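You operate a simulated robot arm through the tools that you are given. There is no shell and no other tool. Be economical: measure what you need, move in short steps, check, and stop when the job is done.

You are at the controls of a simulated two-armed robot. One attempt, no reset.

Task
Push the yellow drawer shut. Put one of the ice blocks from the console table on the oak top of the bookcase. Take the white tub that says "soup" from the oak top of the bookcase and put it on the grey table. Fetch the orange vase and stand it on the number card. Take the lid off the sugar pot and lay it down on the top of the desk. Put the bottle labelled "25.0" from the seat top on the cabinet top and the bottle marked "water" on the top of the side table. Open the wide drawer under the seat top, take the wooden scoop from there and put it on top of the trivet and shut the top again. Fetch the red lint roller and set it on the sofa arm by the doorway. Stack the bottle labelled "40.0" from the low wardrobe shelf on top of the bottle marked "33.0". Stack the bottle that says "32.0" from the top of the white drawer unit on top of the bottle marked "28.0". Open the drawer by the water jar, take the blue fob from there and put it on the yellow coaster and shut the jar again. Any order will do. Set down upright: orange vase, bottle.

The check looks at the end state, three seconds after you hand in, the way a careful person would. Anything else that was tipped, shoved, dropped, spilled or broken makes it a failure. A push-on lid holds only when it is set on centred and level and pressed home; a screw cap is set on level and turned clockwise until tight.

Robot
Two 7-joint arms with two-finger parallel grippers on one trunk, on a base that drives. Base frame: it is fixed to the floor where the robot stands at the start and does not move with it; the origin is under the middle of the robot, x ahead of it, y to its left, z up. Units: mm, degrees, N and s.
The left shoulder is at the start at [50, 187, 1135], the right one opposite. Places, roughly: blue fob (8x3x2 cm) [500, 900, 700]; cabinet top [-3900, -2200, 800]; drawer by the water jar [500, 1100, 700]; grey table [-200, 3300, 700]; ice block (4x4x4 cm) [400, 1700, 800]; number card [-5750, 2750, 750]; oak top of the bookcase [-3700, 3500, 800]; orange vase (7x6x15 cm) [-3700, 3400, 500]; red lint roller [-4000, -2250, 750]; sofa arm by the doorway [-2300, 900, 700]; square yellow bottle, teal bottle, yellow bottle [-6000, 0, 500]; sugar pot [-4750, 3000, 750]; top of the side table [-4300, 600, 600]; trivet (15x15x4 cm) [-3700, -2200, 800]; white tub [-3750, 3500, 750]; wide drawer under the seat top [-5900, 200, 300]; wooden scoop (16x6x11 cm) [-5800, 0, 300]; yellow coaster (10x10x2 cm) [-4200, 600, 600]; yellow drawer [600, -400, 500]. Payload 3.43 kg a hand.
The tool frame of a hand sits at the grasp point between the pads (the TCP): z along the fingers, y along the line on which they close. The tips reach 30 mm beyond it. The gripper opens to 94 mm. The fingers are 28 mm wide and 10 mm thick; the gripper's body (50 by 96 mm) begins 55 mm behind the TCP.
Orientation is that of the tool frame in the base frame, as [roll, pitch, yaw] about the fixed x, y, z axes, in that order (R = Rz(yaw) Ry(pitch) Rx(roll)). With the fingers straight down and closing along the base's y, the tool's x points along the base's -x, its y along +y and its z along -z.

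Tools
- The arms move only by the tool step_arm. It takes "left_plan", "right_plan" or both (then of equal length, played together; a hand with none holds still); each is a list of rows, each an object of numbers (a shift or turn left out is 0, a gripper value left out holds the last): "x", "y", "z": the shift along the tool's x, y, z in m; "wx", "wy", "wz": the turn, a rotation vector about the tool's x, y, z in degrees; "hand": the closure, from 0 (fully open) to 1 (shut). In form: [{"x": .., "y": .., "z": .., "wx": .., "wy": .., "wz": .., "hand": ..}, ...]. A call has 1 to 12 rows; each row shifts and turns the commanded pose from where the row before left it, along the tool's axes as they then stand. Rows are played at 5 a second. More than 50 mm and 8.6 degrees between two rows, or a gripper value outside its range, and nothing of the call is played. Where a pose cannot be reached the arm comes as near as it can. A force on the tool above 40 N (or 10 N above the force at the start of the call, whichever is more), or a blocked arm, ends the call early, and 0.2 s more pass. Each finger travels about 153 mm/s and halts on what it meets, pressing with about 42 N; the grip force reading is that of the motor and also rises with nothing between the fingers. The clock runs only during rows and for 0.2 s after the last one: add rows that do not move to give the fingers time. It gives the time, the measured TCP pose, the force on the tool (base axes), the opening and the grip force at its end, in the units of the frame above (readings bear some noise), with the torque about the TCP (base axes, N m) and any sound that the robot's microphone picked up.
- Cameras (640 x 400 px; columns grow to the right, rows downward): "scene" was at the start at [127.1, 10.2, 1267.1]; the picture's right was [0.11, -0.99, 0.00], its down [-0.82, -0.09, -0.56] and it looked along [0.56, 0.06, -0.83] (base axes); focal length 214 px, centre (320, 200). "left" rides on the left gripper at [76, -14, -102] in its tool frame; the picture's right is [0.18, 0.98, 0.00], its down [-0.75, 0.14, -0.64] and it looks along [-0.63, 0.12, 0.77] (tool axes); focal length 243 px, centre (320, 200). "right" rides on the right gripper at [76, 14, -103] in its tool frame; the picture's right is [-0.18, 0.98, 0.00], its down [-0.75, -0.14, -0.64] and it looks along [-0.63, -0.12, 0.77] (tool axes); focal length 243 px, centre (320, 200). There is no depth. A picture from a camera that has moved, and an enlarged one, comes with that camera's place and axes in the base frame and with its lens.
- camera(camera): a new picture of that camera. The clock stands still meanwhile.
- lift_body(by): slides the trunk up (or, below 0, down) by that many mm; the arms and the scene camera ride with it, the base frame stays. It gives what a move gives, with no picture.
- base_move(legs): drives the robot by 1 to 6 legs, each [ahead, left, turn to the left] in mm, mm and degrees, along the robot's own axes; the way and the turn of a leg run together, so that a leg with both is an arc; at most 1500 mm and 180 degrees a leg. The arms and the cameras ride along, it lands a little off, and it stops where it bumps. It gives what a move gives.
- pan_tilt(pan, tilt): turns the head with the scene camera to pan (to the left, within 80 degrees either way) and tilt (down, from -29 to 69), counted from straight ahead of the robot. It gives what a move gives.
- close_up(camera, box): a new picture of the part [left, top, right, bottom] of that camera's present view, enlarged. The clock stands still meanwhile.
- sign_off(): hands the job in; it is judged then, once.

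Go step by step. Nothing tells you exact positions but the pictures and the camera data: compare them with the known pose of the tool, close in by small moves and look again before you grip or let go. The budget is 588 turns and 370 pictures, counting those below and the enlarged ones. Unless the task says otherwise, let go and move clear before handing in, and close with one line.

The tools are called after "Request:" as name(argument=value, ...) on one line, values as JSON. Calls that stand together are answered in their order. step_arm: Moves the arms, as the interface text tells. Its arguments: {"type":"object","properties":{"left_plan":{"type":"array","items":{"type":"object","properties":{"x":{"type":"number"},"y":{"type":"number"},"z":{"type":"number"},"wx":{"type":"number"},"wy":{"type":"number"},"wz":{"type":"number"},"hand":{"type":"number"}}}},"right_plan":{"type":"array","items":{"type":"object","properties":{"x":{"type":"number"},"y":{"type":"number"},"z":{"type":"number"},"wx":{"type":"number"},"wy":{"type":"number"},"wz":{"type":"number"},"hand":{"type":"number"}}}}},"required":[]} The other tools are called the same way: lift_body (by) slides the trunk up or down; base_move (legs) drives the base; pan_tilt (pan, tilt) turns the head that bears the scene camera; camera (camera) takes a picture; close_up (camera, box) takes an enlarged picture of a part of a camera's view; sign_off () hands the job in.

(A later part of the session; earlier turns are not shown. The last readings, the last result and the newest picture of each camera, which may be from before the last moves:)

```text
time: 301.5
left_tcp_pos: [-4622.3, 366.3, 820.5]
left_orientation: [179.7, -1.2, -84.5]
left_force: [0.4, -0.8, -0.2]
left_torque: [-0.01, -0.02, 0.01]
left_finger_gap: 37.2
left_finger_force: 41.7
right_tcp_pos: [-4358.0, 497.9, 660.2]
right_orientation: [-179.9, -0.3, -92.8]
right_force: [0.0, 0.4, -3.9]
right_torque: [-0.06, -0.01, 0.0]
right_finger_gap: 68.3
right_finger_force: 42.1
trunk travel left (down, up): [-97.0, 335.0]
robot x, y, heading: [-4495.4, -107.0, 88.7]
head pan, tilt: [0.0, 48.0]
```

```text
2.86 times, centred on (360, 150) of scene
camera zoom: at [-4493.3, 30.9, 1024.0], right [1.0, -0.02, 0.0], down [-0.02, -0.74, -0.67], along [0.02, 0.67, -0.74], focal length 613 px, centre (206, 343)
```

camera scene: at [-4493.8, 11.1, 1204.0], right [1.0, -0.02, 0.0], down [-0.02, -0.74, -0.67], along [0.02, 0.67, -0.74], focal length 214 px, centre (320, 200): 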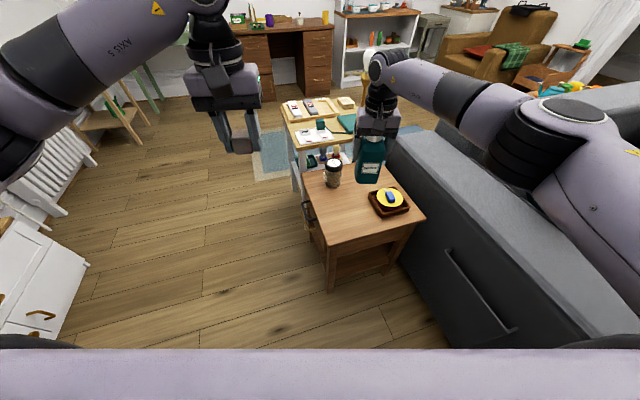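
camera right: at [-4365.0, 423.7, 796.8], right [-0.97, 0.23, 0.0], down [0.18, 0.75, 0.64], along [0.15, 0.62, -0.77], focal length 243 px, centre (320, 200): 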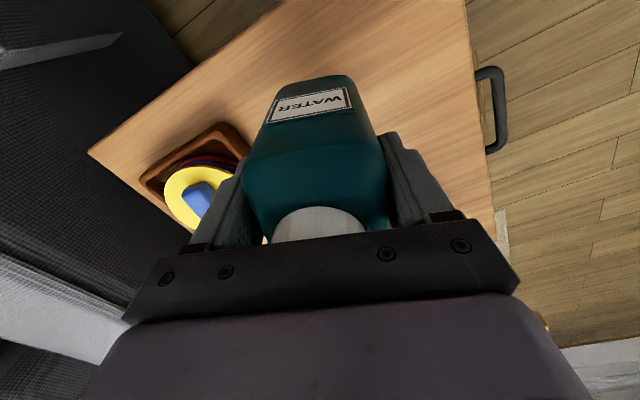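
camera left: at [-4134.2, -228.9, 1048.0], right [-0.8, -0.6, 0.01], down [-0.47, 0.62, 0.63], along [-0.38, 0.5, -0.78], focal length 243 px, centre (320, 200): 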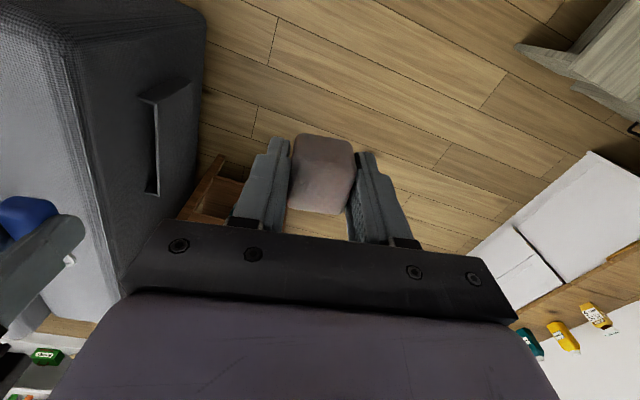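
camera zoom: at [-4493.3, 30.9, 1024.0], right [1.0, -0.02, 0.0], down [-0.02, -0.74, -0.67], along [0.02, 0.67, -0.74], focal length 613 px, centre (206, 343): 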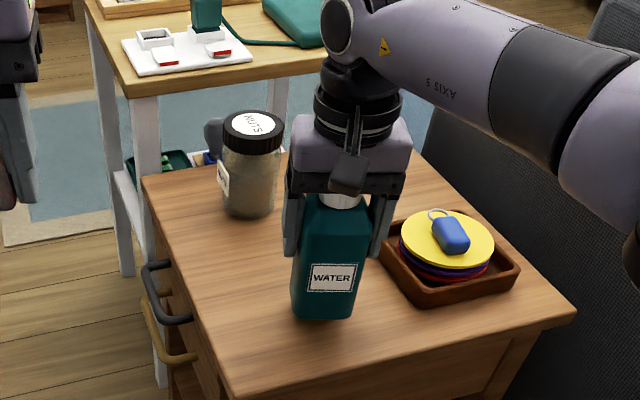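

Request:
step_arm(right_plan=[{"z": 0.003}, {"z": 0.003}, {"z": 0.003}])

Request:
step_arm(right_plan=[{"z": 0.002}, {"z": 0.002}, {"z": 0.002}])

```text
time: 302.3
left_tcp_pos: [-4620.7, 366.7, 820.0]
left_orientation: [179.7, -1.2, -84.5]
left_force: [-0.8, 0.5, -0.7]
left_torque: [0.01, 0.01, -0.01]
left_finger_gap: 37.4
left_finger_force: 42.0
right_tcp_pos: [-4358.7, 498.5, 652.2]
right_orientation: [-179.8, -0.4, -92.7]
right_force: [-0.3, 0.4, -3.4]
right_torque: [-0.01, 0.01, 0.01]
right_finger_gap: 68.2
right_finger_force: 42.1
trunk travel left (down, up): [-97.0, 335.0]
robot x, y, heading: [-4495.6, -109.1, 88.4]
head pan, tilt: [0.0, 48.0]
```

```text
time: 303.1
left_tcp_pos: [-4621.6, 366.7, 819.1]
left_orientation: [179.7, -1.2, -84.6]
left_force: [0.4, -0.6, 0.3]
left_torque: [0.01, 0.02, -0.03]
left_finger_gap: 37.0
left_finger_force: 41.2
right_tcp_pos: [-4358.1, 498.1, 646.6]
right_orientation: [-179.9, -0.3, -92.7]
right_force: [0.5, -0.2, -4.2]
right_torque: [0.0, 0.0, 0.05]
right_finger_gap: 68.5
right_finger_force: 41.6
trunk travel left (down, up): [-97.0, 335.0]
robot x, y, heading: [-4494.7, -107.3, 89.0]
head pan, tilt: [0.0, 48.0]
```

Request:
step_arm(right_plan=[{"z": 0.002}, {"z": 0.002}, {"z": 0.002}])

Request:
step_arm(right_plan=[{"z": 0.002}, {"z": 0.002}, {"z": 0.002}])

Request:
close_up(camera="scene", box=[280, 80, 440, 220])

```text
time: 303.9
left_tcp_pos: [-4621.6, 365.4, 821.2]
left_orientation: [179.8, -1.1, -84.5]
left_force: [0.8, -0.2, -0.5]
left_torque: [-0.04, 0.02, 0.02]
left_finger_gap: 37.2
left_finger_force: 41.6
right_tcp_pos: [-4356.9, 498.0, 643.5]
right_orientation: [-179.9, -0.1, -92.8]
right_force: [1.3, -2.3, 16.0]
right_torque: [-0.81, -0.06, 0.04]
right_finger_gap: 68.1
right_finger_force: 41.7
trunk travel left (down, up): [-97.0, 335.0]
robot x, y, heading: [-4493.2, -107.6, 88.5]
head pan, tilt: [0.0, 48.0]
```

```text
time: 304.6
left_tcp_pos: [-4621.6, 366.4, 821.2]
left_orientation: [179.7, -1.0, -84.5]
left_force: [0.5, 0.6, -0.9]
left_torque: [0.0, 0.01, 0.02]
left_finger_gap: 36.9
left_finger_force: 42.1
right_tcp_pos: [-4357.6, 499.8, 643.8]
right_orientation: [180.0, 0.3, -92.7]
right_force: [0.4, -3.8, 14.7]
right_torque: [-0.1, -0.4, -0.12]
right_finger_gap: 68.0
right_finger_force: 41.9
trunk travel left (down, up): [-97.0, 335.0]
robot x, y, heading: [-4492.0, -111.7, 88.5]
head pan, tilt: [0.0, 48.0]
stopped in row 3 (right hand): the force on the tool passed its limit (the readings are from after the stop); the commanded pose is now the measured one
```

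```text
2.86 times, centred on (360, 150) of scene
camera zoom: at [-4493.6, 29.0, 1024.0], right [1.0, -0.03, 0.0], down [-0.02, -0.74, -0.67], along [0.02, 0.67, -0.74], focal length 613 px, centre (206, 343)
```

zoom: 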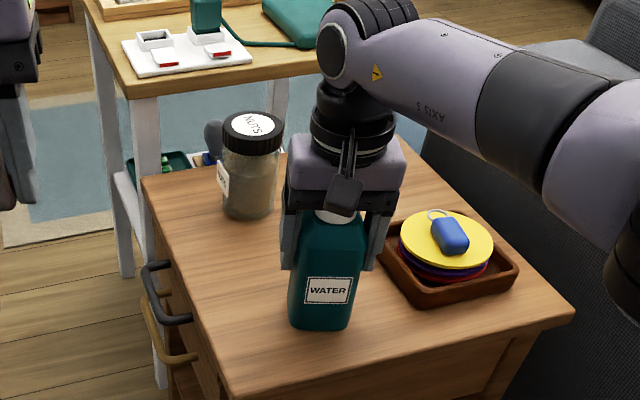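

It stands on the table. I ease up 1 mm, open and lift off.

Request:
step_arm(right_plan=[{"z": -0.001}, {"hand": 0}, {}, {}, {"z": -0.03}, {"z": -0.04}, {"z": -0.05}, {"z": -0.05}, {"z": -0.05}])

Request:
close_up(camera="scene", box=[280, 80, 440, 220])

```text
time: 306.6
left_tcp_pos: [-4621.4, 366.6, 819.6]
left_orientation: [179.9, -1.1, -84.6]
left_force: [-0.5, 0.6, 0.7]
left_torque: [0.0, 0.01, -0.02]
left_finger_gap: 37.2
left_finger_force: 42.2
right_tcp_pos: [-4355.5, 486.9, 857.4]
right_orientation: [-180.0, 0.0, -92.7]
right_force: [0.3, 0.5, -0.5]
right_torque: [-0.04, 0.01, -0.02]
right_finger_gap: 94.2
right_finger_force: 0.2
right hand out of reach, approached as far as the arm can: row 9
trunk travel left (down, up): [-97.0, 335.0]
robot x, y, heading: [-4492.1, -108.6, 88.8]
head pan, tilt: [0.0, 48.0]
```

```text
2.86 times, centred on (360, 150) of scene
camera zoom: at [-4493.6, 30.4, 1024.0], right [1.0, -0.02, 0.0], down [-0.02, -0.74, -0.67], along [0.02, 0.67, -0.74], focal length 613 px, centre (206, 343)
```

zoom: 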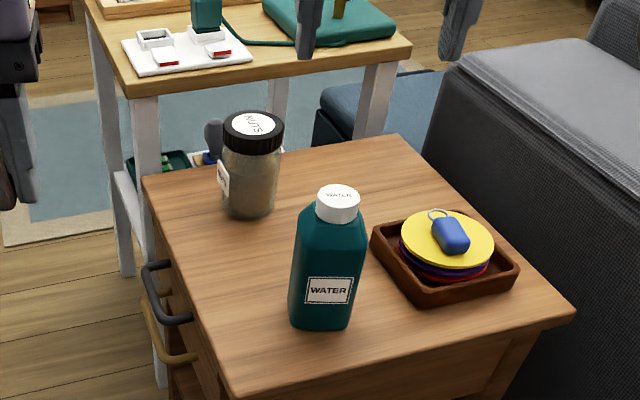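

Water stands on the side table. Now north along x ≈ -5080 toward the desk and bookcase with the ice.

Request:
lift_body(by=180)

Request:
base_move(legs=[[-50, 0, 0], [0, 590, 0], [850, 0, 0], [800, 0, 0]])

Request:
pan_tilt(pan=-25, tilt=28)

Request:
camera(camera="scene")

```text
time: 308.6
left_tcp_pos: [-4620.1, 367.2, 999.9]
left_orientation: [179.7, -1.1, -84.5]
left_force: [0.0, 0.0, 0.0]
left_torque: [0.03, -0.02, 0.02]
left_finger_gap: 37.4
left_finger_force: 41.7
right_tcp_pos: [-4353.8, 486.3, 1037.7]
right_orientation: [-179.9, 0.1, -92.8]
right_force: [-0.2, -0.2, -0.1]
right_torque: [0.04, 0.0, 0.02]
right_finger_gap: 93.7
right_finger_force: 0.0
trunk travel left (down, up): [-277.0, 155.0]
robot x, y, heading: [-4494.4, -107.7, 88.5]
head pan, tilt: [0.0, 48.0]
```

```text
time: 320.5
left_tcp_pos: [-5212.0, 1968.0, 999.9]
left_orientation: [179.7, -1.2, -83.7]
left_force: [-1.3, -0.1, -1.3]
left_torque: [0.04, -0.01, -0.04]
left_finger_gap: 37.0
left_finger_force: 41.6
right_tcp_pos: [-4946.5, 2091.2, 1037.5]
right_orientation: [-180.0, 0.0, -92.1]
right_force: [0.1, -0.5, 0.3]
right_torque: [0.0, 0.02, 0.02]
right_finger_gap: 93.7
right_finger_force: 0.0
trunk travel left (down, up): [-277.0, 155.0]
robot x, y, heading: [-5080.9, 1491.9, 89.5]
head pan, tilt: [0.0, 48.0]
```

```text
time: 321.4
left_tcp_pos: [-5213.9, 1967.4, 999.8]
left_orientation: [179.7, -1.1, -83.8]
left_force: [-1.0, 0.2, -0.7]
left_torque: [-0.02, 0.03, 0.02]
left_finger_gap: 37.3
left_finger_force: 41.8
right_tcp_pos: [-4946.8, 2089.8, 1036.8]
right_orientation: [179.9, 0.1, -92.1]
right_force: [0.3, -0.7, -0.2]
right_torque: [0.03, 0.01, 0.04]
right_finger_gap: 94.2
right_finger_force: 0.1
trunk travel left (down, up): [-277.0, 155.0]
robot x, y, heading: [-5077.7, 1496.5, 89.5]
head pan, tilt: [-25.0, 28.0]
```

```text
234 pictures are left
camera scene: at [-5042.2, 1636.0, 1234.0], right [0.9, -0.43, 0.0], down [-0.2, -0.42, -0.88], along [0.38, 0.8, -0.47], focal length 214 px, centre (320, 200)
```

scene: 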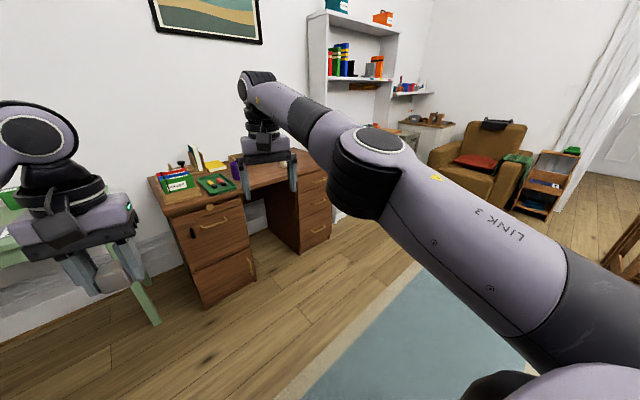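

I pass the white table, then go diagonally across the rug to face the bookcase.

Request:
base_move(legs=[[620, 0, 0], [300, -1300, 0], [0, 0, 13.5]])

Request:
pan_tilt(pan=0, tilt=25)

Request:
camera(camera="scene")

```text
time: 332.1
left_tcp_pos: [-3995.8, 2830.5, 999.6]
left_orientation: [179.8, -1.1, -71.0]
left_force: [0.1, -0.3, 0.0]
left_torque: [0.0, 0.0, 0.0]
left_finger_gap: 37.1
left_finger_force: 42.2
right_tcp_pos: [-3764.2, 3009.0, 1036.6]
right_orientation: [180.0, -0.1, -79.3]
right_force: [-0.4, 0.6, 0.2]
right_torque: [0.01, 0.01, -0.02]
right_finger_gap: 94.0
right_finger_force: 0.1
trunk travel left (down, up): [-277.0, 155.0]
robot x, y, heading: [-3761.8, 2398.1, 102.3]
head pan, tilt: [-25.0, 28.0]
```

```text
time: 332.9
left_tcp_pos: [-3997.0, 2830.0, 1000.5]
left_orientation: [179.7, -1.1, -71.0]
left_force: [0.0, -0.3, -0.6]
left_torque: [0.0, -0.03, 0.01]
left_finger_gap: 37.4
left_finger_force: 42.1
right_tcp_pos: [-3765.4, 3009.0, 1037.7]
right_orientation: [180.0, 0.0, -79.2]
right_force: [0.0, -0.4, -0.3]
right_torque: [-0.01, 0.03, -0.01]
right_finger_gap: 93.9
right_finger_force: 0.1
trunk travel left (down, up): [-277.0, 155.0]
robot x, y, heading: [-3760.6, 2399.0, 102.1]
head pan, tilt: [0.0, 25.0]
```

```text
233 pictures are left
camera scene: at [-3795.6, 2546.9, 1238.8], right [0.98, 0.21, 0.0], down [0.09, -0.41, -0.91], along [-0.19, 0.89, -0.42], focal length 214 px, centre (320, 200)
```

scene: 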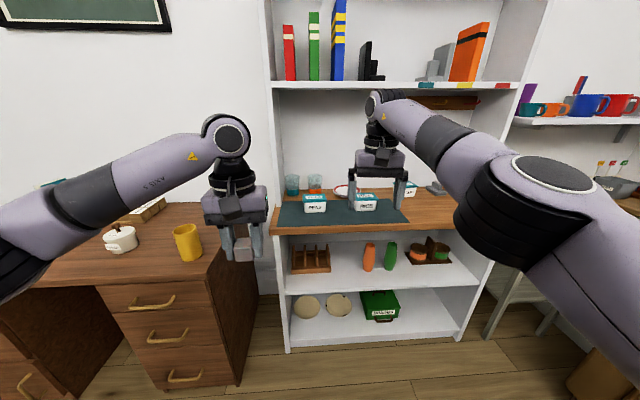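

The oak top, tubs, vases and the sugar pot are all in view. I zoom in.

Request:
close_up(camera="scene", box=[265, 150, 465, 275])

Request:
close_up(camera="scene", box=[60, 180, 260, 305])

```text
3.20 times, centred on (365, 212) of scene
camera zoom: at [-3795.6, 2546.9, 1238.8], right [0.98, 0.21, 0.0], down [0.09, -0.41, -0.91], along [-0.19, 0.89, -0.42], focal length 686 px, centre (176, 160)
```

zoom: 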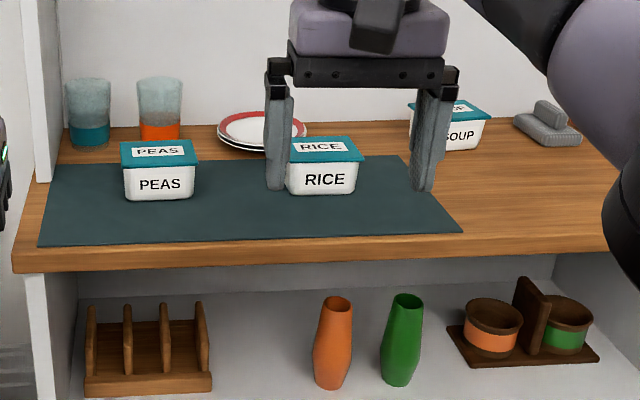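

```text
3.20 times, centred on (160, 242) of scene
camera zoom: at [-3795.6, 2546.9, 1238.8], right [0.98, 0.21, 0.0], down [0.09, -0.41, -0.91], along [-0.19, 0.89, -0.42], focal length 686 px, centre (832, 64)
```

zoom: 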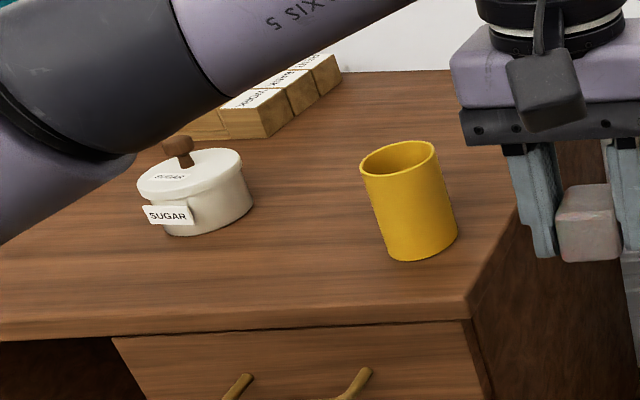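

"SOUP" is the tub at the right rear; the ice can go on the bare oak at the right front. I retract the right hand and drive up.

Request:
step_arm(right_plan=[{"x": 0.04, "y": -0.02}, {"x": 0.04, "y": -0.02}, {"x": 0.04, "y": -0.02}, {"x": 0.04}])

Request:
base_move(legs=[[380, -530, 0]])

Request:
camera(camera="left")

Request:
pan_tilt(pan=5, tilt=35)

Request:
camera(camera="scene")

```text
time: 333.9
left_tcp_pos: [-3997.0, 2829.3, 1000.7]
left_orientation: [179.7, -1.1, -70.9]
left_force: [-0.2, -0.6, 0.0]
left_torque: [-0.02, 0.03, -0.05]
left_finger_gap: 37.5
left_finger_force: 42.5
right_tcp_pos: [-3678.7, 2861.0, 1033.9]
right_orientation: [180.0, -0.2, -79.3]
right_force: [0.0, 0.4, 0.2]
right_torque: [0.0, -0.01, 0.0]
right_finger_gap: 94.0
right_finger_force: 0.1
trunk travel left (down, up): [-277.0, 155.0]
robot x, y, heading: [-3765.7, 2399.2, 102.0]
head pan, tilt: [0.0, 25.0]
```

```text
time: 337.5
left_tcp_pos: [-3566.2, 3308.0, 1000.1]
left_orientation: [179.7, -1.0, -70.9]
left_force: [-0.6, -1.4, -0.6]
left_torque: [0.03, 0.03, -0.03]
left_finger_gap: 37.3
left_finger_force: 42.3
right_tcp_pos: [-3247.1, 3338.7, 1036.0]
right_orientation: [180.0, 0.0, -79.1]
right_force: [0.4, 0.5, -0.2]
right_torque: [-0.02, 0.02, 0.01]
right_finger_gap: 94.3
right_finger_force: 0.0
trunk travel left (down, up): [-277.0, 155.0]
robot x, y, heading: [-3336.1, 2876.3, 102.2]
head pan, tilt: [0.0, 25.0]
```

```text
230 pictures are left
camera left: at [-3527.7, 3243.5, 1102.9], right [-0.87, -0.5, 0.01], down [-0.38, 0.68, 0.63], along [-0.32, 0.54, -0.78], focal length 243 px, centre (320, 200)
```

left: 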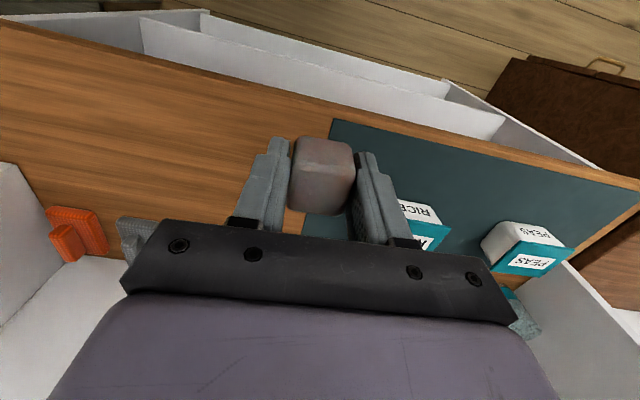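

```text
time: 338.2
left_tcp_pos: [-3566.0, 3308.3, 1000.3]
left_orientation: [179.7, -1.2, -71.0]
left_force: [-0.4, 0.0, -0.4]
left_torque: [-0.01, 0.01, -0.02]
left_finger_gap: 37.2
left_finger_force: 42.2
right_tcp_pos: [-3248.3, 3339.4, 1034.3]
right_orientation: [180.0, 0.0, -79.1]
right_force: [0.9, 0.0, 0.1]
right_torque: [0.04, 0.01, 0.0]
right_finger_gap: 94.2
right_finger_force: 0.0
trunk travel left (down, up): [-277.0, 155.0]
robot x, y, heading: [-3331.5, 2875.0, 102.4]
head pan, tilt: [5.0, 35.0]
```

```text
229 pictures are left
camera scene: at [-3372.0, 3020.1, 1223.1], right [0.96, 0.3, 0.0], down [0.17, -0.55, -0.82], along [-0.24, 0.78, -0.57], focal length 214 px, centre (320, 200)
```

scene: 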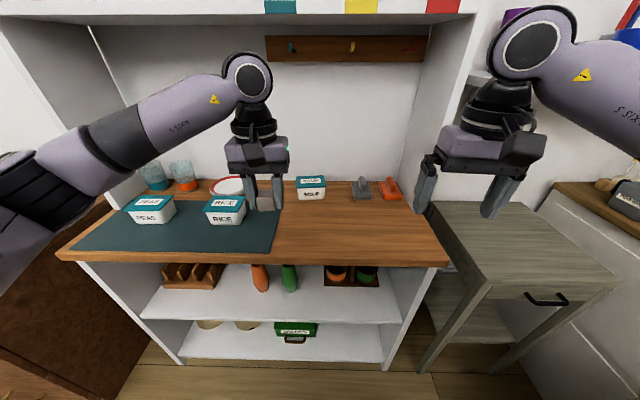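

The bare oak spot near (-3500,3420) suits the ice. I move the left hand there and lower.

Request:
step_arm(left_plan=[{"x": -0.0285, "y": -0.033}, {"x": -0.028, "y": -0.033}, {"x": -0.028, "y": -0.033}])

Request:
lift_body(by=-110)

Request:
camera(camera="left")

Request:
camera(camera="scene")

```text
time: 339.1
left_tcp_pos: [-3500.3, 3420.8, 999.5]
left_orientation: [179.7, -1.2, -71.1]
left_force: [-0.4, 0.5, -1.0]
left_torque: [-0.04, -0.03, -0.02]
left_finger_gap: 37.1
left_finger_force: 41.9
right_tcp_pos: [-3248.3, 3340.3, 1034.1]
right_orientation: [180.0, -0.1, -79.2]
right_force: [-0.4, 0.3, 0.0]
right_torque: [0.0, -0.01, -0.05]
right_finger_gap: 94.3
right_finger_force: 0.1
trunk travel left (down, up): [-277.0, 155.0]
robot x, y, heading: [-3333.3, 2880.7, 102.3]
head pan, tilt: [5.0, 35.0]
```

```text
time: 340.5
left_tcp_pos: [-3500.3, 3420.0, 889.3]
left_orientation: [179.7, -1.1, -70.9]
left_force: [1.0, 0.4, -0.9]
left_torque: [0.02, 0.03, 0.01]
left_finger_gap: 37.3
left_finger_force: 42.0
right_tcp_pos: [-3248.3, 3339.9, 924.5]
right_orientation: [180.0, 0.0, -79.0]
right_force: [-0.3, -0.6, 0.8]
right_torque: [0.01, 0.03, 0.01]
right_finger_gap: 93.8
right_finger_force: 0.0
trunk travel left (down, up): [-167.0, 265.0]
robot x, y, heading: [-3334.6, 2877.5, 102.1]
head pan, tilt: [5.0, 35.0]
```

```text
228 pictures are left
camera left: at [-3462.1, 3354.8, 992.2], right [-0.87, -0.5, 0.01], down [-0.38, 0.68, 0.63], along [-0.32, 0.54, -0.78], focal length 243 px, centre (320, 200)
```

left: 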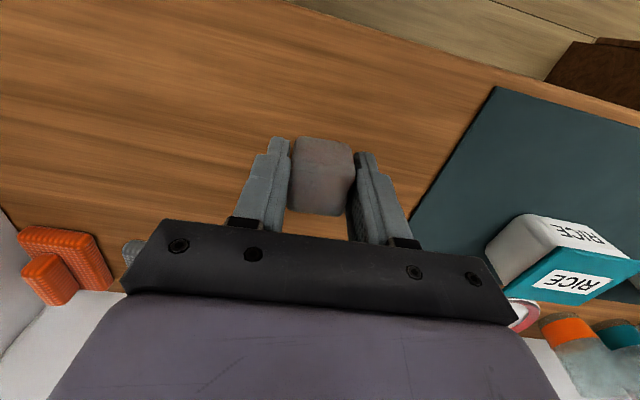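

```text
227 pictures are left
camera scene: at [-3372.0, 3019.9, 1113.1], right [0.96, 0.3, 0.0], down [0.17, -0.55, -0.82], along [-0.24, 0.78, -0.57], focal length 214 px, centre (320, 200)
```

scene: 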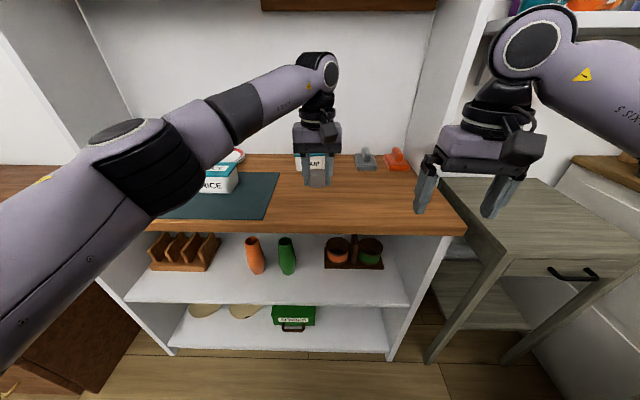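

Request:
step_arm(left_plan=[{"z": 0.015}, {"z": 0.015}])

Request:
close_up(camera="scene", box=[260, 130, 380, 230])

```text
time: 341.1
left_tcp_pos: [-3499.5, 3418.0, 859.3]
left_orientation: [179.8, -1.1, -70.8]
left_force: [-0.8, -0.5, -0.2]
left_torque: [0.0, 0.01, 0.01]
left_finger_gap: 37.3
left_finger_force: 42.1
right_tcp_pos: [-3246.9, 3340.1, 924.8]
right_orientation: [-179.9, 0.0, -79.2]
right_force: [-1.0, -0.7, 0.2]
right_torque: [0.0, -0.05, 0.0]
right_finger_gap: 93.8
right_finger_force: 0.1
trunk travel left (down, up): [-167.0, 265.0]
robot x, y, heading: [-3328.6, 2879.9, 102.1]
head pan, tilt: [5.0, 35.0]
```

```text
4.00 times, centred on (320, 180) of scene
camera zoom: at [-3372.1, 3020.1, 1113.1], right [0.96, 0.3, 0.0], down [0.17, -0.55, -0.82], along [-0.24, 0.78, -0.57], focal length 858 px, centre (320, 280)
```

zoom: 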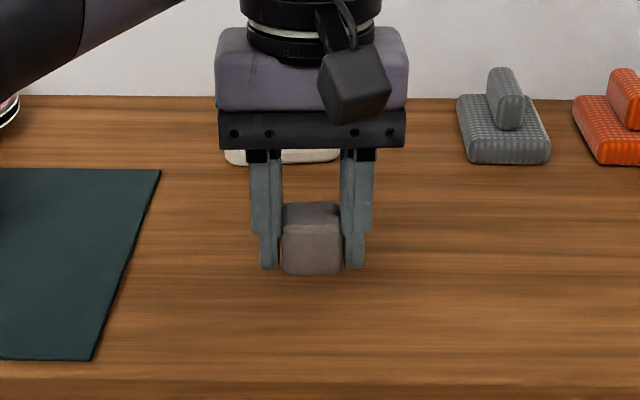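

Request:
step_arm(left_plan=[{"z": 0.008}, {"z": 0.006}, {"z": 0.004}])

Request:
step_arm(left_plan=[{"z": 0.003}, {"z": 0.003}])

Request:
step_arm(left_plan=[{"z": 0.003}, {"z": 0.003}])

```text
time: 341.9
left_tcp_pos: [-3499.3, 3419.3, 841.8]
left_orientation: [179.8, -1.0, -70.9]
left_force: [-0.1, -1.1, 0.0]
left_torque: [0.0, -0.02, -0.01]
left_finger_gap: 37.0
left_finger_force: 41.6
right_tcp_pos: [-3247.3, 3340.2, 924.9]
right_orientation: [-179.9, 0.0, -79.1]
right_force: [0.3, 0.0, -0.4]
right_torque: [0.02, 0.01, 0.05]
right_finger_gap: 94.0
right_finger_force: 0.0
trunk travel left (down, up): [-167.0, 265.0]
robot x, y, heading: [-3332.0, 2876.7, 102.3]
head pan, tilt: [5.0, 35.0]
```

```text
time: 342.5
left_tcp_pos: [-3499.5, 3418.8, 834.9]
left_orientation: [179.7, -1.1, -70.9]
left_force: [-0.2, -0.4, -0.1]
left_torque: [-0.04, 0.02, -0.02]
left_finger_gap: 37.1
left_finger_force: 41.9
right_tcp_pos: [-3248.0, 3340.5, 925.4]
right_orientation: [180.0, 0.0, -79.0]
right_force: [0.6, -0.2, 0.4]
right_torque: [-0.04, 0.03, 0.0]
right_finger_gap: 94.0
right_finger_force: 0.1
trunk travel left (down, up): [-167.0, 265.0]
robot x, y, heading: [-3333.8, 2876.9, 102.1]
head pan, tilt: [5.0, 35.0]
```

```text
time: 343.1
left_tcp_pos: [-3500.0, 3418.8, 830.2]
left_orientation: [179.9, -1.0, -70.8]
left_force: [-1.3, 1.0, 6.7]
left_torque: [0.16, 0.04, -0.03]
left_finger_gap: 37.4
left_finger_force: 41.4
right_tcp_pos: [-3248.6, 3339.9, 925.3]
right_orientation: [-179.9, 0.0, -79.2]
right_force: [0.1, -0.3, -0.4]
right_torque: [0.01, 0.02, 0.01]
right_finger_gap: 93.9
right_finger_force: 0.0
trunk travel left (down, up): [-167.0, 265.0]
robot x, y, heading: [-3331.5, 2876.1, 102.0]
head pan, tilt: [5.0, 35.0]
```

Contact at z 830 (oak top ≈ 799). I open the left hand and lift away.

Request:
step_arm(left_plan=[{"hand": 0.2}, {}, {"z": -0.04, "hand": 0}, {"z": -0.05}, {"z": -0.05}, {"z": -0.03}])

Request:
camera(camera="scene")

```text
time: 344.5
left_tcp_pos: [-3503.4, 3400.3, 992.6]
left_orientation: [179.7, -1.1, -71.0]
left_force: [0.2, 0.8, -0.6]
left_torque: [-0.04, -0.03, 0.01]
left_finger_gap: 93.9
left_finger_force: 0.1
left hand out of reach, approached as far as the arm can: row 5, 6
right_tcp_pos: [-3248.8, 3340.6, 925.6]
right_orientation: [180.0, 0.0, -79.1]
right_force: [-0.6, 0.0, -0.5]
right_torque: [0.01, -0.03, 0.0]
right_finger_gap: 94.0
right_finger_force: 0.0
trunk travel left (down, up): [-167.0, 265.0]
robot x, y, heading: [-3330.1, 2876.8, 102.3]
head pan, tilt: [5.0, 35.0]
```

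```text
225 pictures are left
camera scene: at [-3372.3, 3019.9, 1113.0], right [0.96, 0.3, 0.0], down [0.17, -0.55, -0.82], along [-0.24, 0.78, -0.57], focal length 214 px, centre (320, 200)
```

scene: 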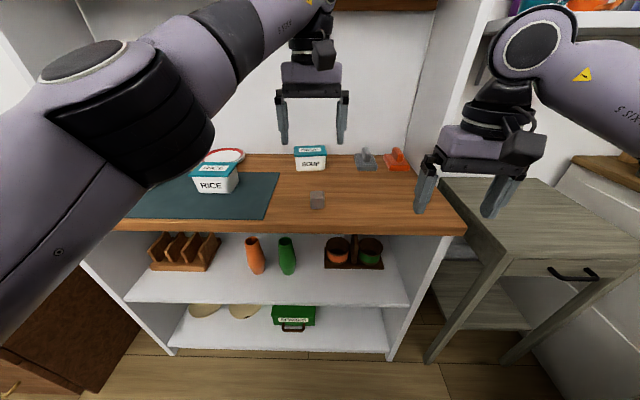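

The ice is on the oak top. Next the orange vase on the shelf below, near (-3715,3405): I back off and tilt the right hand for a near-horizontal grasp.

Request:
base_move(legs=[[-370, 0, 0], [0, 340, 3]])

Request:
step_arm(right_plan=[{"wy": -8.5}, {"wy": -8.5}, {"wy": -8.5}, {"wy": -8.5}, {"wy": -8.5}, {"wy": -8.5}, {"wy": -8.5}, {"wy": -8.5}, {"wy": -2}], left_plan=[{"x": 0.03}, {"x": 0.03}, {"x": 0.03}, {"x": 0.03}, {"x": 0.03}, {"x": 0.03}, {}, {}, {}])

Request:
lift_body(by=-160)

Request:
step_arm(right_plan=[{"x": 0.0103, "z": 0.0443}, {"x": 0.0103, "z": 0.0443}, {"x": 0.0103, "z": 0.0443}, {"x": 0.0103, "z": 0.0443}, {"x": 0.0308, "z": 0.0325}, {"x": 0.0308, "z": 0.0325}])

```text
time: 348.6
left_tcp_pos: [-3781.8, 2951.6, 991.1]
left_orientation: [179.7, -1.2, -67.9]
left_force: [0.6, 0.8, -0.1]
left_torque: [-0.01, -0.01, -0.01]
left_finger_gap: 94.2
left_finger_force: 0.0
right_tcp_pos: [-3524.5, 2904.4, 925.2]
right_orientation: [-179.9, 0.0, -76.1]
right_force: [0.1, 0.3, -0.1]
right_torque: [0.01, -0.02, -0.01]
right_finger_gap: 94.1
right_finger_force: 0.0
trunk travel left (down, up): [-167.0, 265.0]
robot x, y, heading: [-3581.4, 2436.7, 105.4]
head pan, tilt: [5.0, 35.0]
```

```text
time: 350.6
left_tcp_pos: [-3714.6, 2783.6, 995.1]
left_orientation: [179.7, -1.0, -67.8]
left_force: [0.1, -0.9, -0.6]
left_torque: [-0.01, -0.01, 0.02]
left_finger_gap: 94.1
left_finger_force: 0.1
right_tcp_pos: [-3524.1, 2902.8, 925.6]
right_orientation: [179.9, 70.0, -76.1]
right_force: [0.7, 0.4, -0.4]
right_torque: [-0.03, -0.01, -0.01]
right_finger_gap: 94.0
right_finger_force: 0.2
trunk travel left (down, up): [-167.0, 265.0]
robot x, y, heading: [-3584.4, 2439.0, 105.3]
head pan, tilt: [5.0, 35.0]
```

```text
time: 352.5
left_tcp_pos: [-3713.6, 2784.7, 834.9]
left_orientation: [179.8, -1.0, -67.8]
left_force: [1.3, 0.2, 0.1]
left_torque: [-0.02, 0.03, 0.01]
left_finger_gap: 93.5
left_finger_force: 0.0
right_tcp_pos: [-3525.3, 2902.7, 765.2]
right_orientation: [180.0, 70.0, -76.1]
right_force: [0.6, -0.4, 0.2]
right_torque: [0.01, 0.02, 0.0]
right_finger_gap: 94.0
right_finger_force: 0.1
trunk travel left (down, up): [-7.0, 425.0]
robot x, y, heading: [-3583.4, 2436.8, 105.6]
head pan, tilt: [5.0, 35.0]
```

```text
time: 353.9
left_tcp_pos: [-3713.4, 2784.1, 833.9]
left_orientation: [179.7, -1.2, -67.9]
left_force: [0.4, 1.7, 0.5]
left_torque: [0.01, 0.03, 0.04]
left_finger_gap: 94.1
left_finger_force: 0.0
right_tcp_pos: [-3566.4, 3071.9, 628.9]
right_orientation: [-179.8, 69.8, -76.2]
right_force: [0.0, 0.3, -0.3]
right_torque: [-0.02, 0.03, 0.0]
right_finger_gap: 94.1
right_finger_force: 0.1
right hand out of reach, approached as far as the arm can: row 6
trunk travel left (down, up): [-7.0, 425.0]
robot x, y, heading: [-3584.3, 2437.0, 105.5]
head pan, tilt: [5.0, 35.0]
```

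Request:
step_arm(right_plan=[{"x": -0.0137, "z": 0.0376}, {"x": 0.0235, "z": 0.0213}, {"x": 0.0235, "z": 0.0213}])

Request:
camera(camera="right")

Request:
pan_tilt(pan=0, tilt=35)

Request:
camera(camera="scene")

```text
time: 354.7
left_tcp_pos: [-3713.7, 2784.5, 836.0]
left_orientation: [179.6, -1.1, -67.8]
left_force: [0.2, -0.4, -0.5]
left_torque: [-0.02, 0.0, -0.03]
left_finger_gap: 93.8
left_finger_force: 0.0
right_tcp_pos: [-3576.9, 3114.1, 617.8]
right_orientation: [-179.8, 69.8, -75.9]
right_force: [0.4, 0.0, 0.7]
right_torque: [-0.02, 0.01, 0.02]
right_finger_gap: 93.9
right_finger_force: 0.1
right hand out of reach, approached as far as the arm can: row 2, 3
trunk travel left (down, up): [-7.0, 425.0]
robot x, y, heading: [-3579.7, 2439.9, 105.3]
head pan, tilt: [5.0, 35.0]
```

```text
224 pictures are left
camera right: at [-3561.8, 2991.8, 581.3], right [-0.97, -0.17, 0.17], down [0.22, -0.3, 0.93], along [-0.11, 0.94, 0.33], focal length 243 px, centre (320, 200)
```

right: 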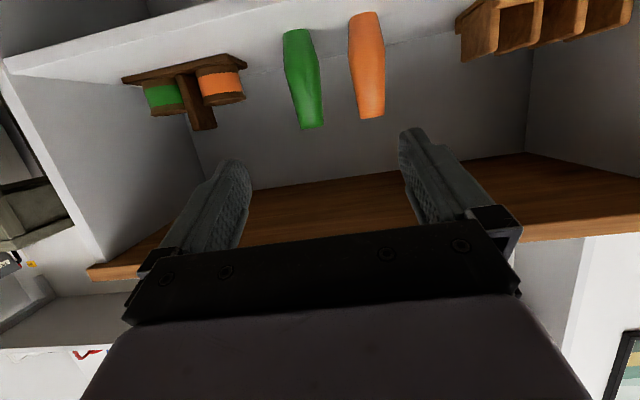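

```text
time: 355.3
left_tcp_pos: [-3714.0, 2783.7, 834.9]
left_orientation: [179.7, -1.1, -67.7]
left_force: [-0.2, -0.3, 0.7]
left_torque: [0.02, 0.01, -0.01]
left_finger_gap: 94.0
left_finger_force: 0.0
right_tcp_pos: [-3576.5, 3113.6, 616.4]
right_orientation: [-179.9, 69.7, -75.9]
right_force: [-0.4, 0.4, 0.1]
right_torque: [0.01, 0.02, -0.01]
right_finger_gap: 94.0
right_finger_force: 0.0
trunk travel left (down, up): [-7.0, 425.0]
robot x, y, heading: [-3579.8, 2436.7, 105.4]
head pan, tilt: [0.0, 35.0]
```

```text
223 pictures are left
camera scene: at [-3623.1, 2580.7, 953.1], right [0.96, 0.26, 0.0], down [0.15, -0.55, -0.82], along [-0.22, 0.79, -0.57], focal length 214 px, centre (320, 200)
```

scene: 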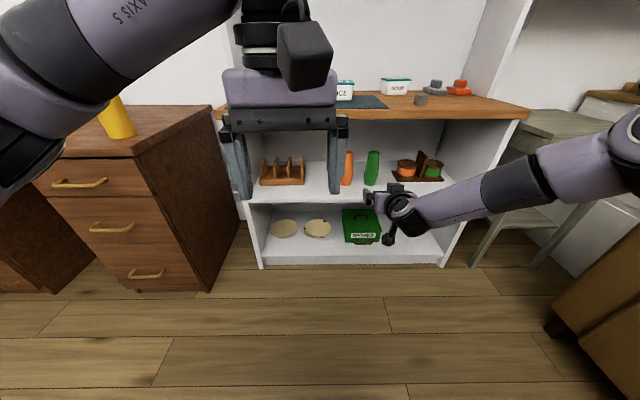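

The vase is at about (-3728,3411), z 458–605. I shift the base left 73 mm and extend the hand, then lower it.

Request:
base_move(legs=[[0, 73, 0]])

Request:
lift_body(by=-7)

Request:
step_arm(right_plan=[{"x": -0.0137, "z": 0.0376, "y": 0.02}, {"x": -0.0068, "z": 0.0188, "y": 0.02}, {"x": 0.0207, "z": 0.0075}, {"x": 0.0207, "z": 0.0075}, {"x": 0.0207, "z": 0.0075}, {"x": 0.0094, "z": 0.0034}])

Request:
camera(camera="right")

```text
time: 356.4
left_tcp_pos: [-3783.9, 2764.3, 834.6]
left_orientation: [179.7, -1.2, -67.8]
left_force: [0.1, 0.1, -0.4]
left_torque: [0.0, -0.01, 0.02]
left_finger_gap: 94.0
left_finger_force: 0.0
right_tcp_pos: [-3646.8, 3095.3, 617.4]
right_orientation: [-179.9, 69.8, -76.0]
right_force: [0.4, 0.2, -0.4]
right_torque: [0.01, 0.0, -0.02]
right_finger_gap: 93.9
right_finger_force: 0.2
trunk travel left (down, up): [-7.0, 425.0]
robot x, y, heading: [-3653.3, 2418.4, 105.4]
head pan, tilt: [0.0, 35.0]
```

```text
time: 356.9
left_tcp_pos: [-3783.4, 2764.1, 828.4]
left_orientation: [179.6, -1.1, -67.8]
left_force: [0.2, 0.3, 0.3]
left_torque: [0.01, -0.01, 0.0]
left_finger_gap: 94.0
left_finger_force: 0.0
right_tcp_pos: [-3645.9, 3093.8, 610.1]
right_orientation: [-179.8, 69.8, -75.9]
right_force: [-0.9, 0.5, 0.5]
right_torque: [0.01, 0.0, 0.0]
right_finger_gap: 94.1
right_finger_force: 0.1
trunk travel left (down, up): [0.0, 432.0]
robot x, y, heading: [-3650.8, 2416.8, 105.3]
head pan, tilt: [0.0, 35.0]
```

```text
time: 358.3
left_tcp_pos: [-3783.0, 2764.2, 827.5]
left_orientation: [179.7, -1.1, -67.7]
left_force: [-0.2, -0.5, -0.5]
left_torque: [0.0, 0.03, -0.02]
left_finger_gap: 94.3
left_finger_force: 0.2
right_tcp_pos: [-3700.2, 3142.8, 534.8]
right_orientation: [-179.8, 69.8, -76.0]
right_force: [-0.2, -0.7, 1.0]
right_torque: [-0.01, 0.0, -0.01]
right_finger_gap: 94.0
right_finger_force: 0.0
trunk travel left (down, up): [0.0, 432.0]
robot x, y, heading: [-3652.6, 2418.1, 105.4]
head pan, tilt: [0.0, 35.0]
```

```text
222 pictures are left
camera right: at [-3685.3, 3020.8, 498.3], right [-0.97, -0.17, 0.17], down [0.22, -0.3, 0.93], along [-0.11, 0.94, 0.33], focal length 243 px, centre (320, 200)
```

right: 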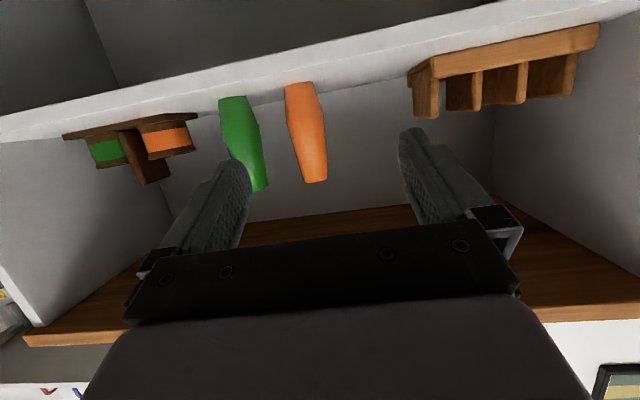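

I shift 27 mm right and drive in 175 mm, then check.

Request:
base_move(legs=[[0, -27, 0], [175, 0, 0]])

Request:
camera(camera="right")

Request:
close_up(camera="scene", box=[240, 110, 440, 260])

```text
time: 360.2
left_tcp_pos: [-3803.3, 2942.6, 828.8]
left_orientation: [179.7, -1.2, -67.9]
left_force: [0.0, -0.1, 0.1]
left_torque: [0.01, -0.02, 0.01]
left_finger_gap: 94.2
left_finger_force: 0.1
right_tcp_pos: [-3720.3, 3323.4, 534.9]
right_orientation: [-179.8, 69.9, -76.1]
right_force: [0.7, 0.7, 0.1]
right_torque: [0.0, -0.04, 0.0]
right_finger_gap: 94.0
right_finger_force: 0.0
trunk travel left (down, up): [0.0, 432.0]
robot x, y, heading: [-3674.2, 2597.3, 105.1]
head pan, tilt: [0.0, 35.0]
```

```text
221 pictures are left
camera right: at [-3705.8, 3199.3, 498.5], right [-0.97, -0.17, 0.17], down [0.22, -0.3, 0.93], along [-0.11, 0.94, 0.33], focal length 243 px, centre (320, 200)
```

right: 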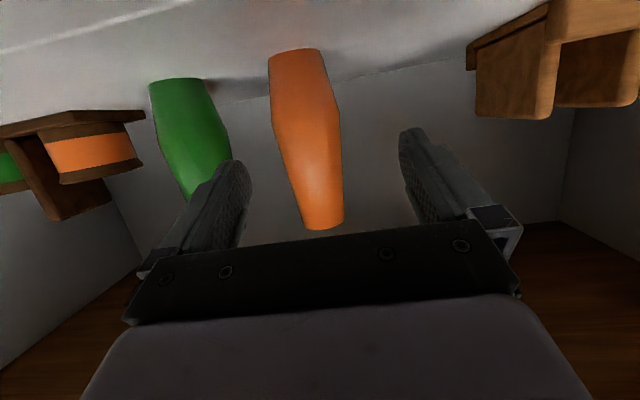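

```text
2.67 times, centred on (340, 185) of scene
camera zoom: at [-3713.9, 2740.1, 946.5], right [0.96, 0.26, 0.0], down [0.15, -0.55, -0.82], along [-0.22, 0.79, -0.57], focal length 572 px, centre (267, 240)
```

zoom: 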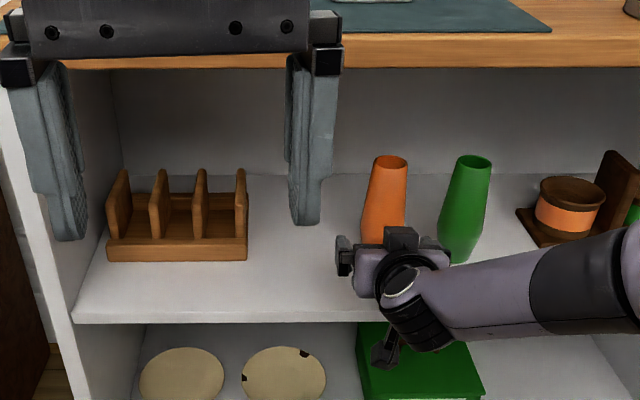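

The vase is about 105 mm ahead and 11 mm right. I go on in two steps.

Request:
base_move(legs=[[10, -11, 0], [50, 0, 0]])

Request:
camera(camera="right")

```text
time: 361.5
left_tcp_pos: [-3808.0, 3003.8, 828.2]
left_orientation: [179.7, -1.1, -67.9]
left_force: [0.8, -0.8, 1.0]
left_torque: [0.01, 0.01, 0.01]
left_finger_gap: 93.9
left_finger_force: 0.0
right_tcp_pos: [-3725.8, 3382.2, 535.5]
right_orientation: [-179.8, 69.8, -76.1]
right_force: [0.2, 0.0, -0.3]
right_torque: [0.01, 0.02, -0.01]
right_finger_gap: 94.0
right_finger_force: 0.1
trunk travel left (down, up): [0.0, 432.0]
robot x, y, heading: [-3678.0, 2660.6, 105.5]
head pan, tilt: [0.0, 35.0]
```

```text
219 pictures are left
camera right: at [-3711.1, 3260.3, 498.5], right [-0.97, -0.17, 0.17], down [0.22, -0.3, 0.93], along [-0.11, 0.94, 0.33], focal length 243 px, centre (320, 200)
```

right: 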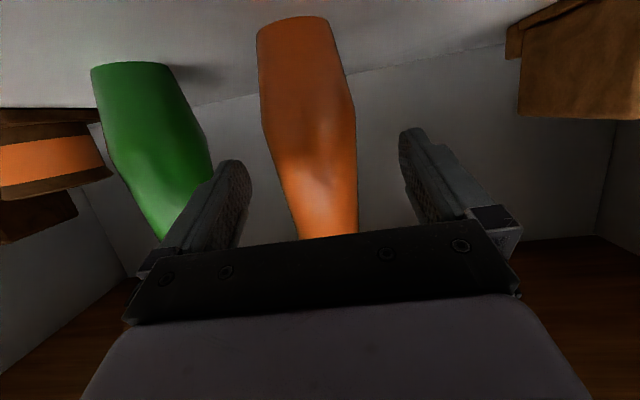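

Aligned. I advance the last 55 mm and look before closing.

Request:
base_move(legs=[[55, 0, 0]])

Request:
camera(camera="right")

Request:
close_up(camera="scene", box=[240, 110, 440, 260])

```text
time: 362.5
left_tcp_pos: [-3823.7, 3057.1, 827.4]
left_orientation: [179.7, -1.1, -68.0]
left_force: [-0.1, -0.2, 0.1]
left_torque: [-0.02, 0.04, -0.01]
left_finger_gap: 94.0
left_finger_force: 0.1
right_tcp_pos: [-3739.9, 3434.2, 534.4]
right_orientation: [-179.8, 69.8, -76.0]
right_force: [0.2, 0.2, -0.3]
right_torque: [0.0, 0.0, 0.05]
right_finger_gap: 94.0
right_finger_force: 0.1
trunk travel left (down, up): [0.0, 432.0]
robot x, y, heading: [-3692.3, 2710.3, 105.4]
head pan, tilt: [0.0, 35.0]
```

```text
218 pictures are left
camera right: at [-3725.2, 3312.8, 498.5], right [-0.97, -0.17, 0.17], down [0.22, -0.3, 0.93], along [-0.11, 0.94, 0.33], focal length 243 px, centre (320, 200)
```

right: 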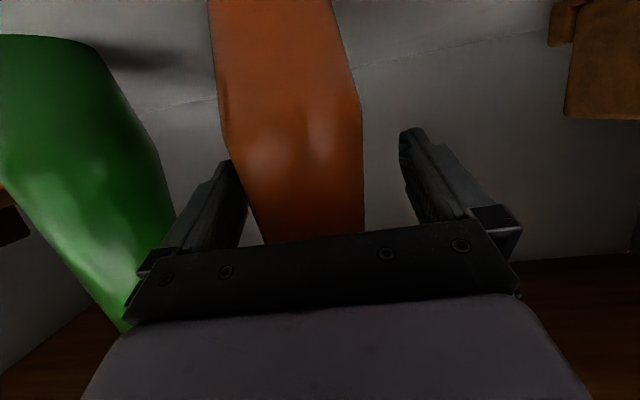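

```text
2.67 times, centred on (340, 185) of scene
camera zoom: at [-3733.4, 2853.6, 946.5], right [0.96, 0.26, 0.0], down [0.15, -0.55, -0.82], along [-0.22, 0.79, -0.57], focal length 572 px, centre (267, 240)
```

zoom: 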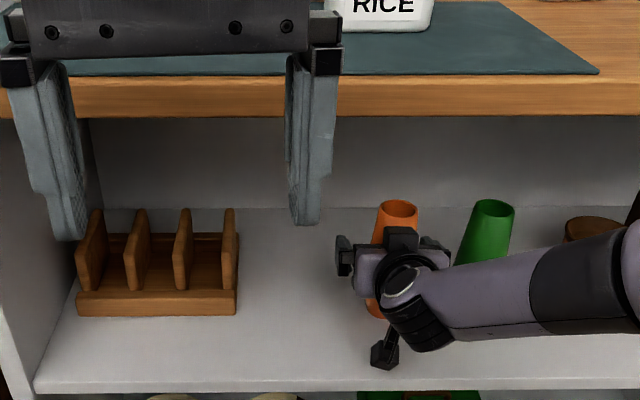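

I nudge 11 mm right to centre on the vase.

Request:
base_move(legs=[[0, -11, 0]])

Request:
camera(camera="right")

```text
time: 363.2
left_tcp_pos: [-3813.3, 3059.5, 828.6]
left_orientation: [179.8, -1.1, -67.8]
left_force: [0.1, 0.0, -0.9]
left_torque: [0.02, -0.01, -0.03]
left_finger_gap: 94.0
left_finger_force: 0.1
right_tcp_pos: [-3728.7, 3436.8, 534.5]
right_orientation: [-179.9, 69.8, -75.9]
right_force: [0.3, 0.1, -0.2]
right_torque: [0.01, 0.03, 0.01]
right_finger_gap: 94.1
right_finger_force: 0.0
trunk travel left (down, up): [0.0, 432.0]
robot x, y, heading: [-3682.4, 2714.6, 105.3]
head pan, tilt: [0.0, 35.0]
```

```text
216 pictures are left
camera right: at [-3714.7, 3315.7, 498.5], right [-0.97, -0.17, 0.17], down [0.22, -0.3, 0.93], along [-0.11, 0.94, 0.33], focal length 243 px, centre (320, 200)
```

right: 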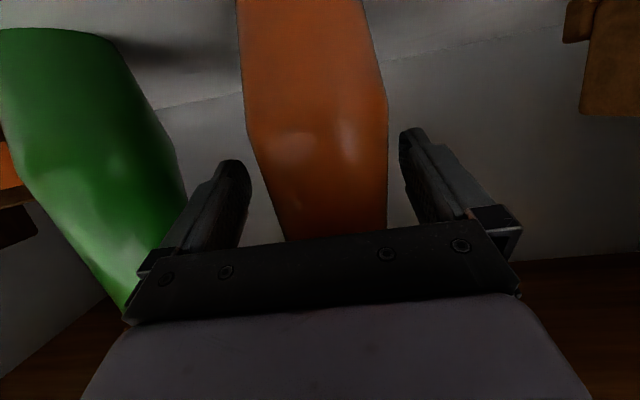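

Centred. I close and lift slightly.

Request:
step_arm(right_plan=[{"hand": 0.2}, {"hand": 1}, {}, {}])

Request:
step_arm(right_plan=[{"x": -0.0188, "z": -0.0068}, {"x": -0.0094, "z": -0.0034}])

Request:
camera(camera="right")

Request:
close_up(camera="scene", box=[240, 110, 440, 260])

```text
time: 364.2
left_tcp_pos: [-3813.6, 3059.8, 828.2]
left_orientation: [179.7, -1.1, -67.9]
left_force: [0.5, -0.2, 0.9]
left_torque: [0.02, 0.0, 0.0]
left_finger_gap: 94.1
left_finger_force: 0.1
right_tcp_pos: [-3729.1, 3437.1, 534.9]
right_orientation: [-179.8, 69.9, -76.0]
right_force: [-1.7, -0.9, 1.6]
right_torque: [-0.01, 0.02, 0.01]
right_finger_gap: 60.9
right_finger_force: 41.9
trunk travel left (down, up): [0.0, 432.0]
robot x, y, heading: [-3682.0, 2712.3, 105.4]
head pan, tilt: [0.0, 35.0]
```

```text
time: 364.8
left_tcp_pos: [-3813.8, 3059.6, 828.3]
left_orientation: [179.9, -1.2, -67.9]
left_force: [-0.1, 0.7, 0.3]
left_torque: [-0.02, -0.02, 0.01]
left_finger_gap: 93.8
left_finger_force: 0.1
right_tcp_pos: [-3729.5, 3438.3, 563.9]
right_orientation: [-179.8, 69.9, -76.0]
right_force: [-0.4, 0.0, -2.3]
right_torque: [0.06, 0.02, 0.02]
right_finger_gap: 60.9
right_finger_force: 42.2
trunk travel left (down, up): [0.0, 432.0]
robot x, y, heading: [-3682.9, 2710.6, 105.2]
head pan, tilt: [0.0, 35.0]
```

```text
215 pictures are left
camera right: at [-3715.1, 3315.5, 527.9], right [-0.97, -0.17, 0.17], down [0.22, -0.3, 0.93], along [-0.11, 0.94, 0.33], focal length 243 px, centre (320, 200)
```

right: 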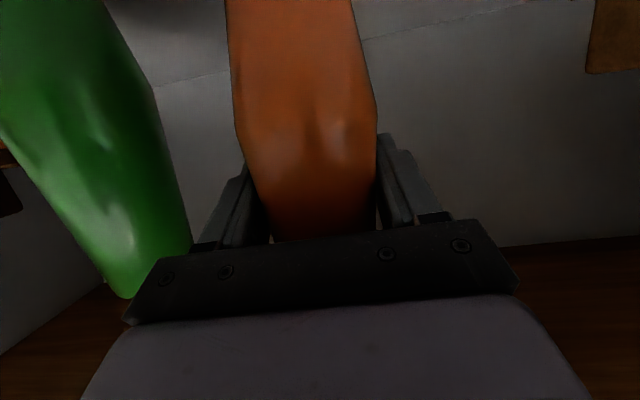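

```text
2.67 times, centred on (340, 185) of scene
camera zoom: at [-3723.0, 2856.6, 946.5], right [0.96, 0.26, 0.0], down [0.15, -0.55, -0.82], along [-0.22, 0.79, -0.57], focal length 572 px, centre (267, 240)
```

zoom: 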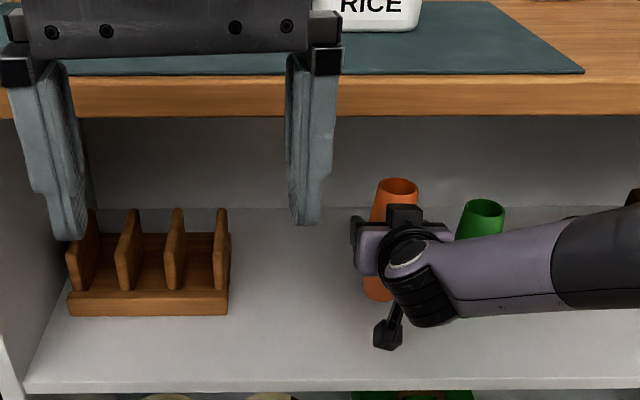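

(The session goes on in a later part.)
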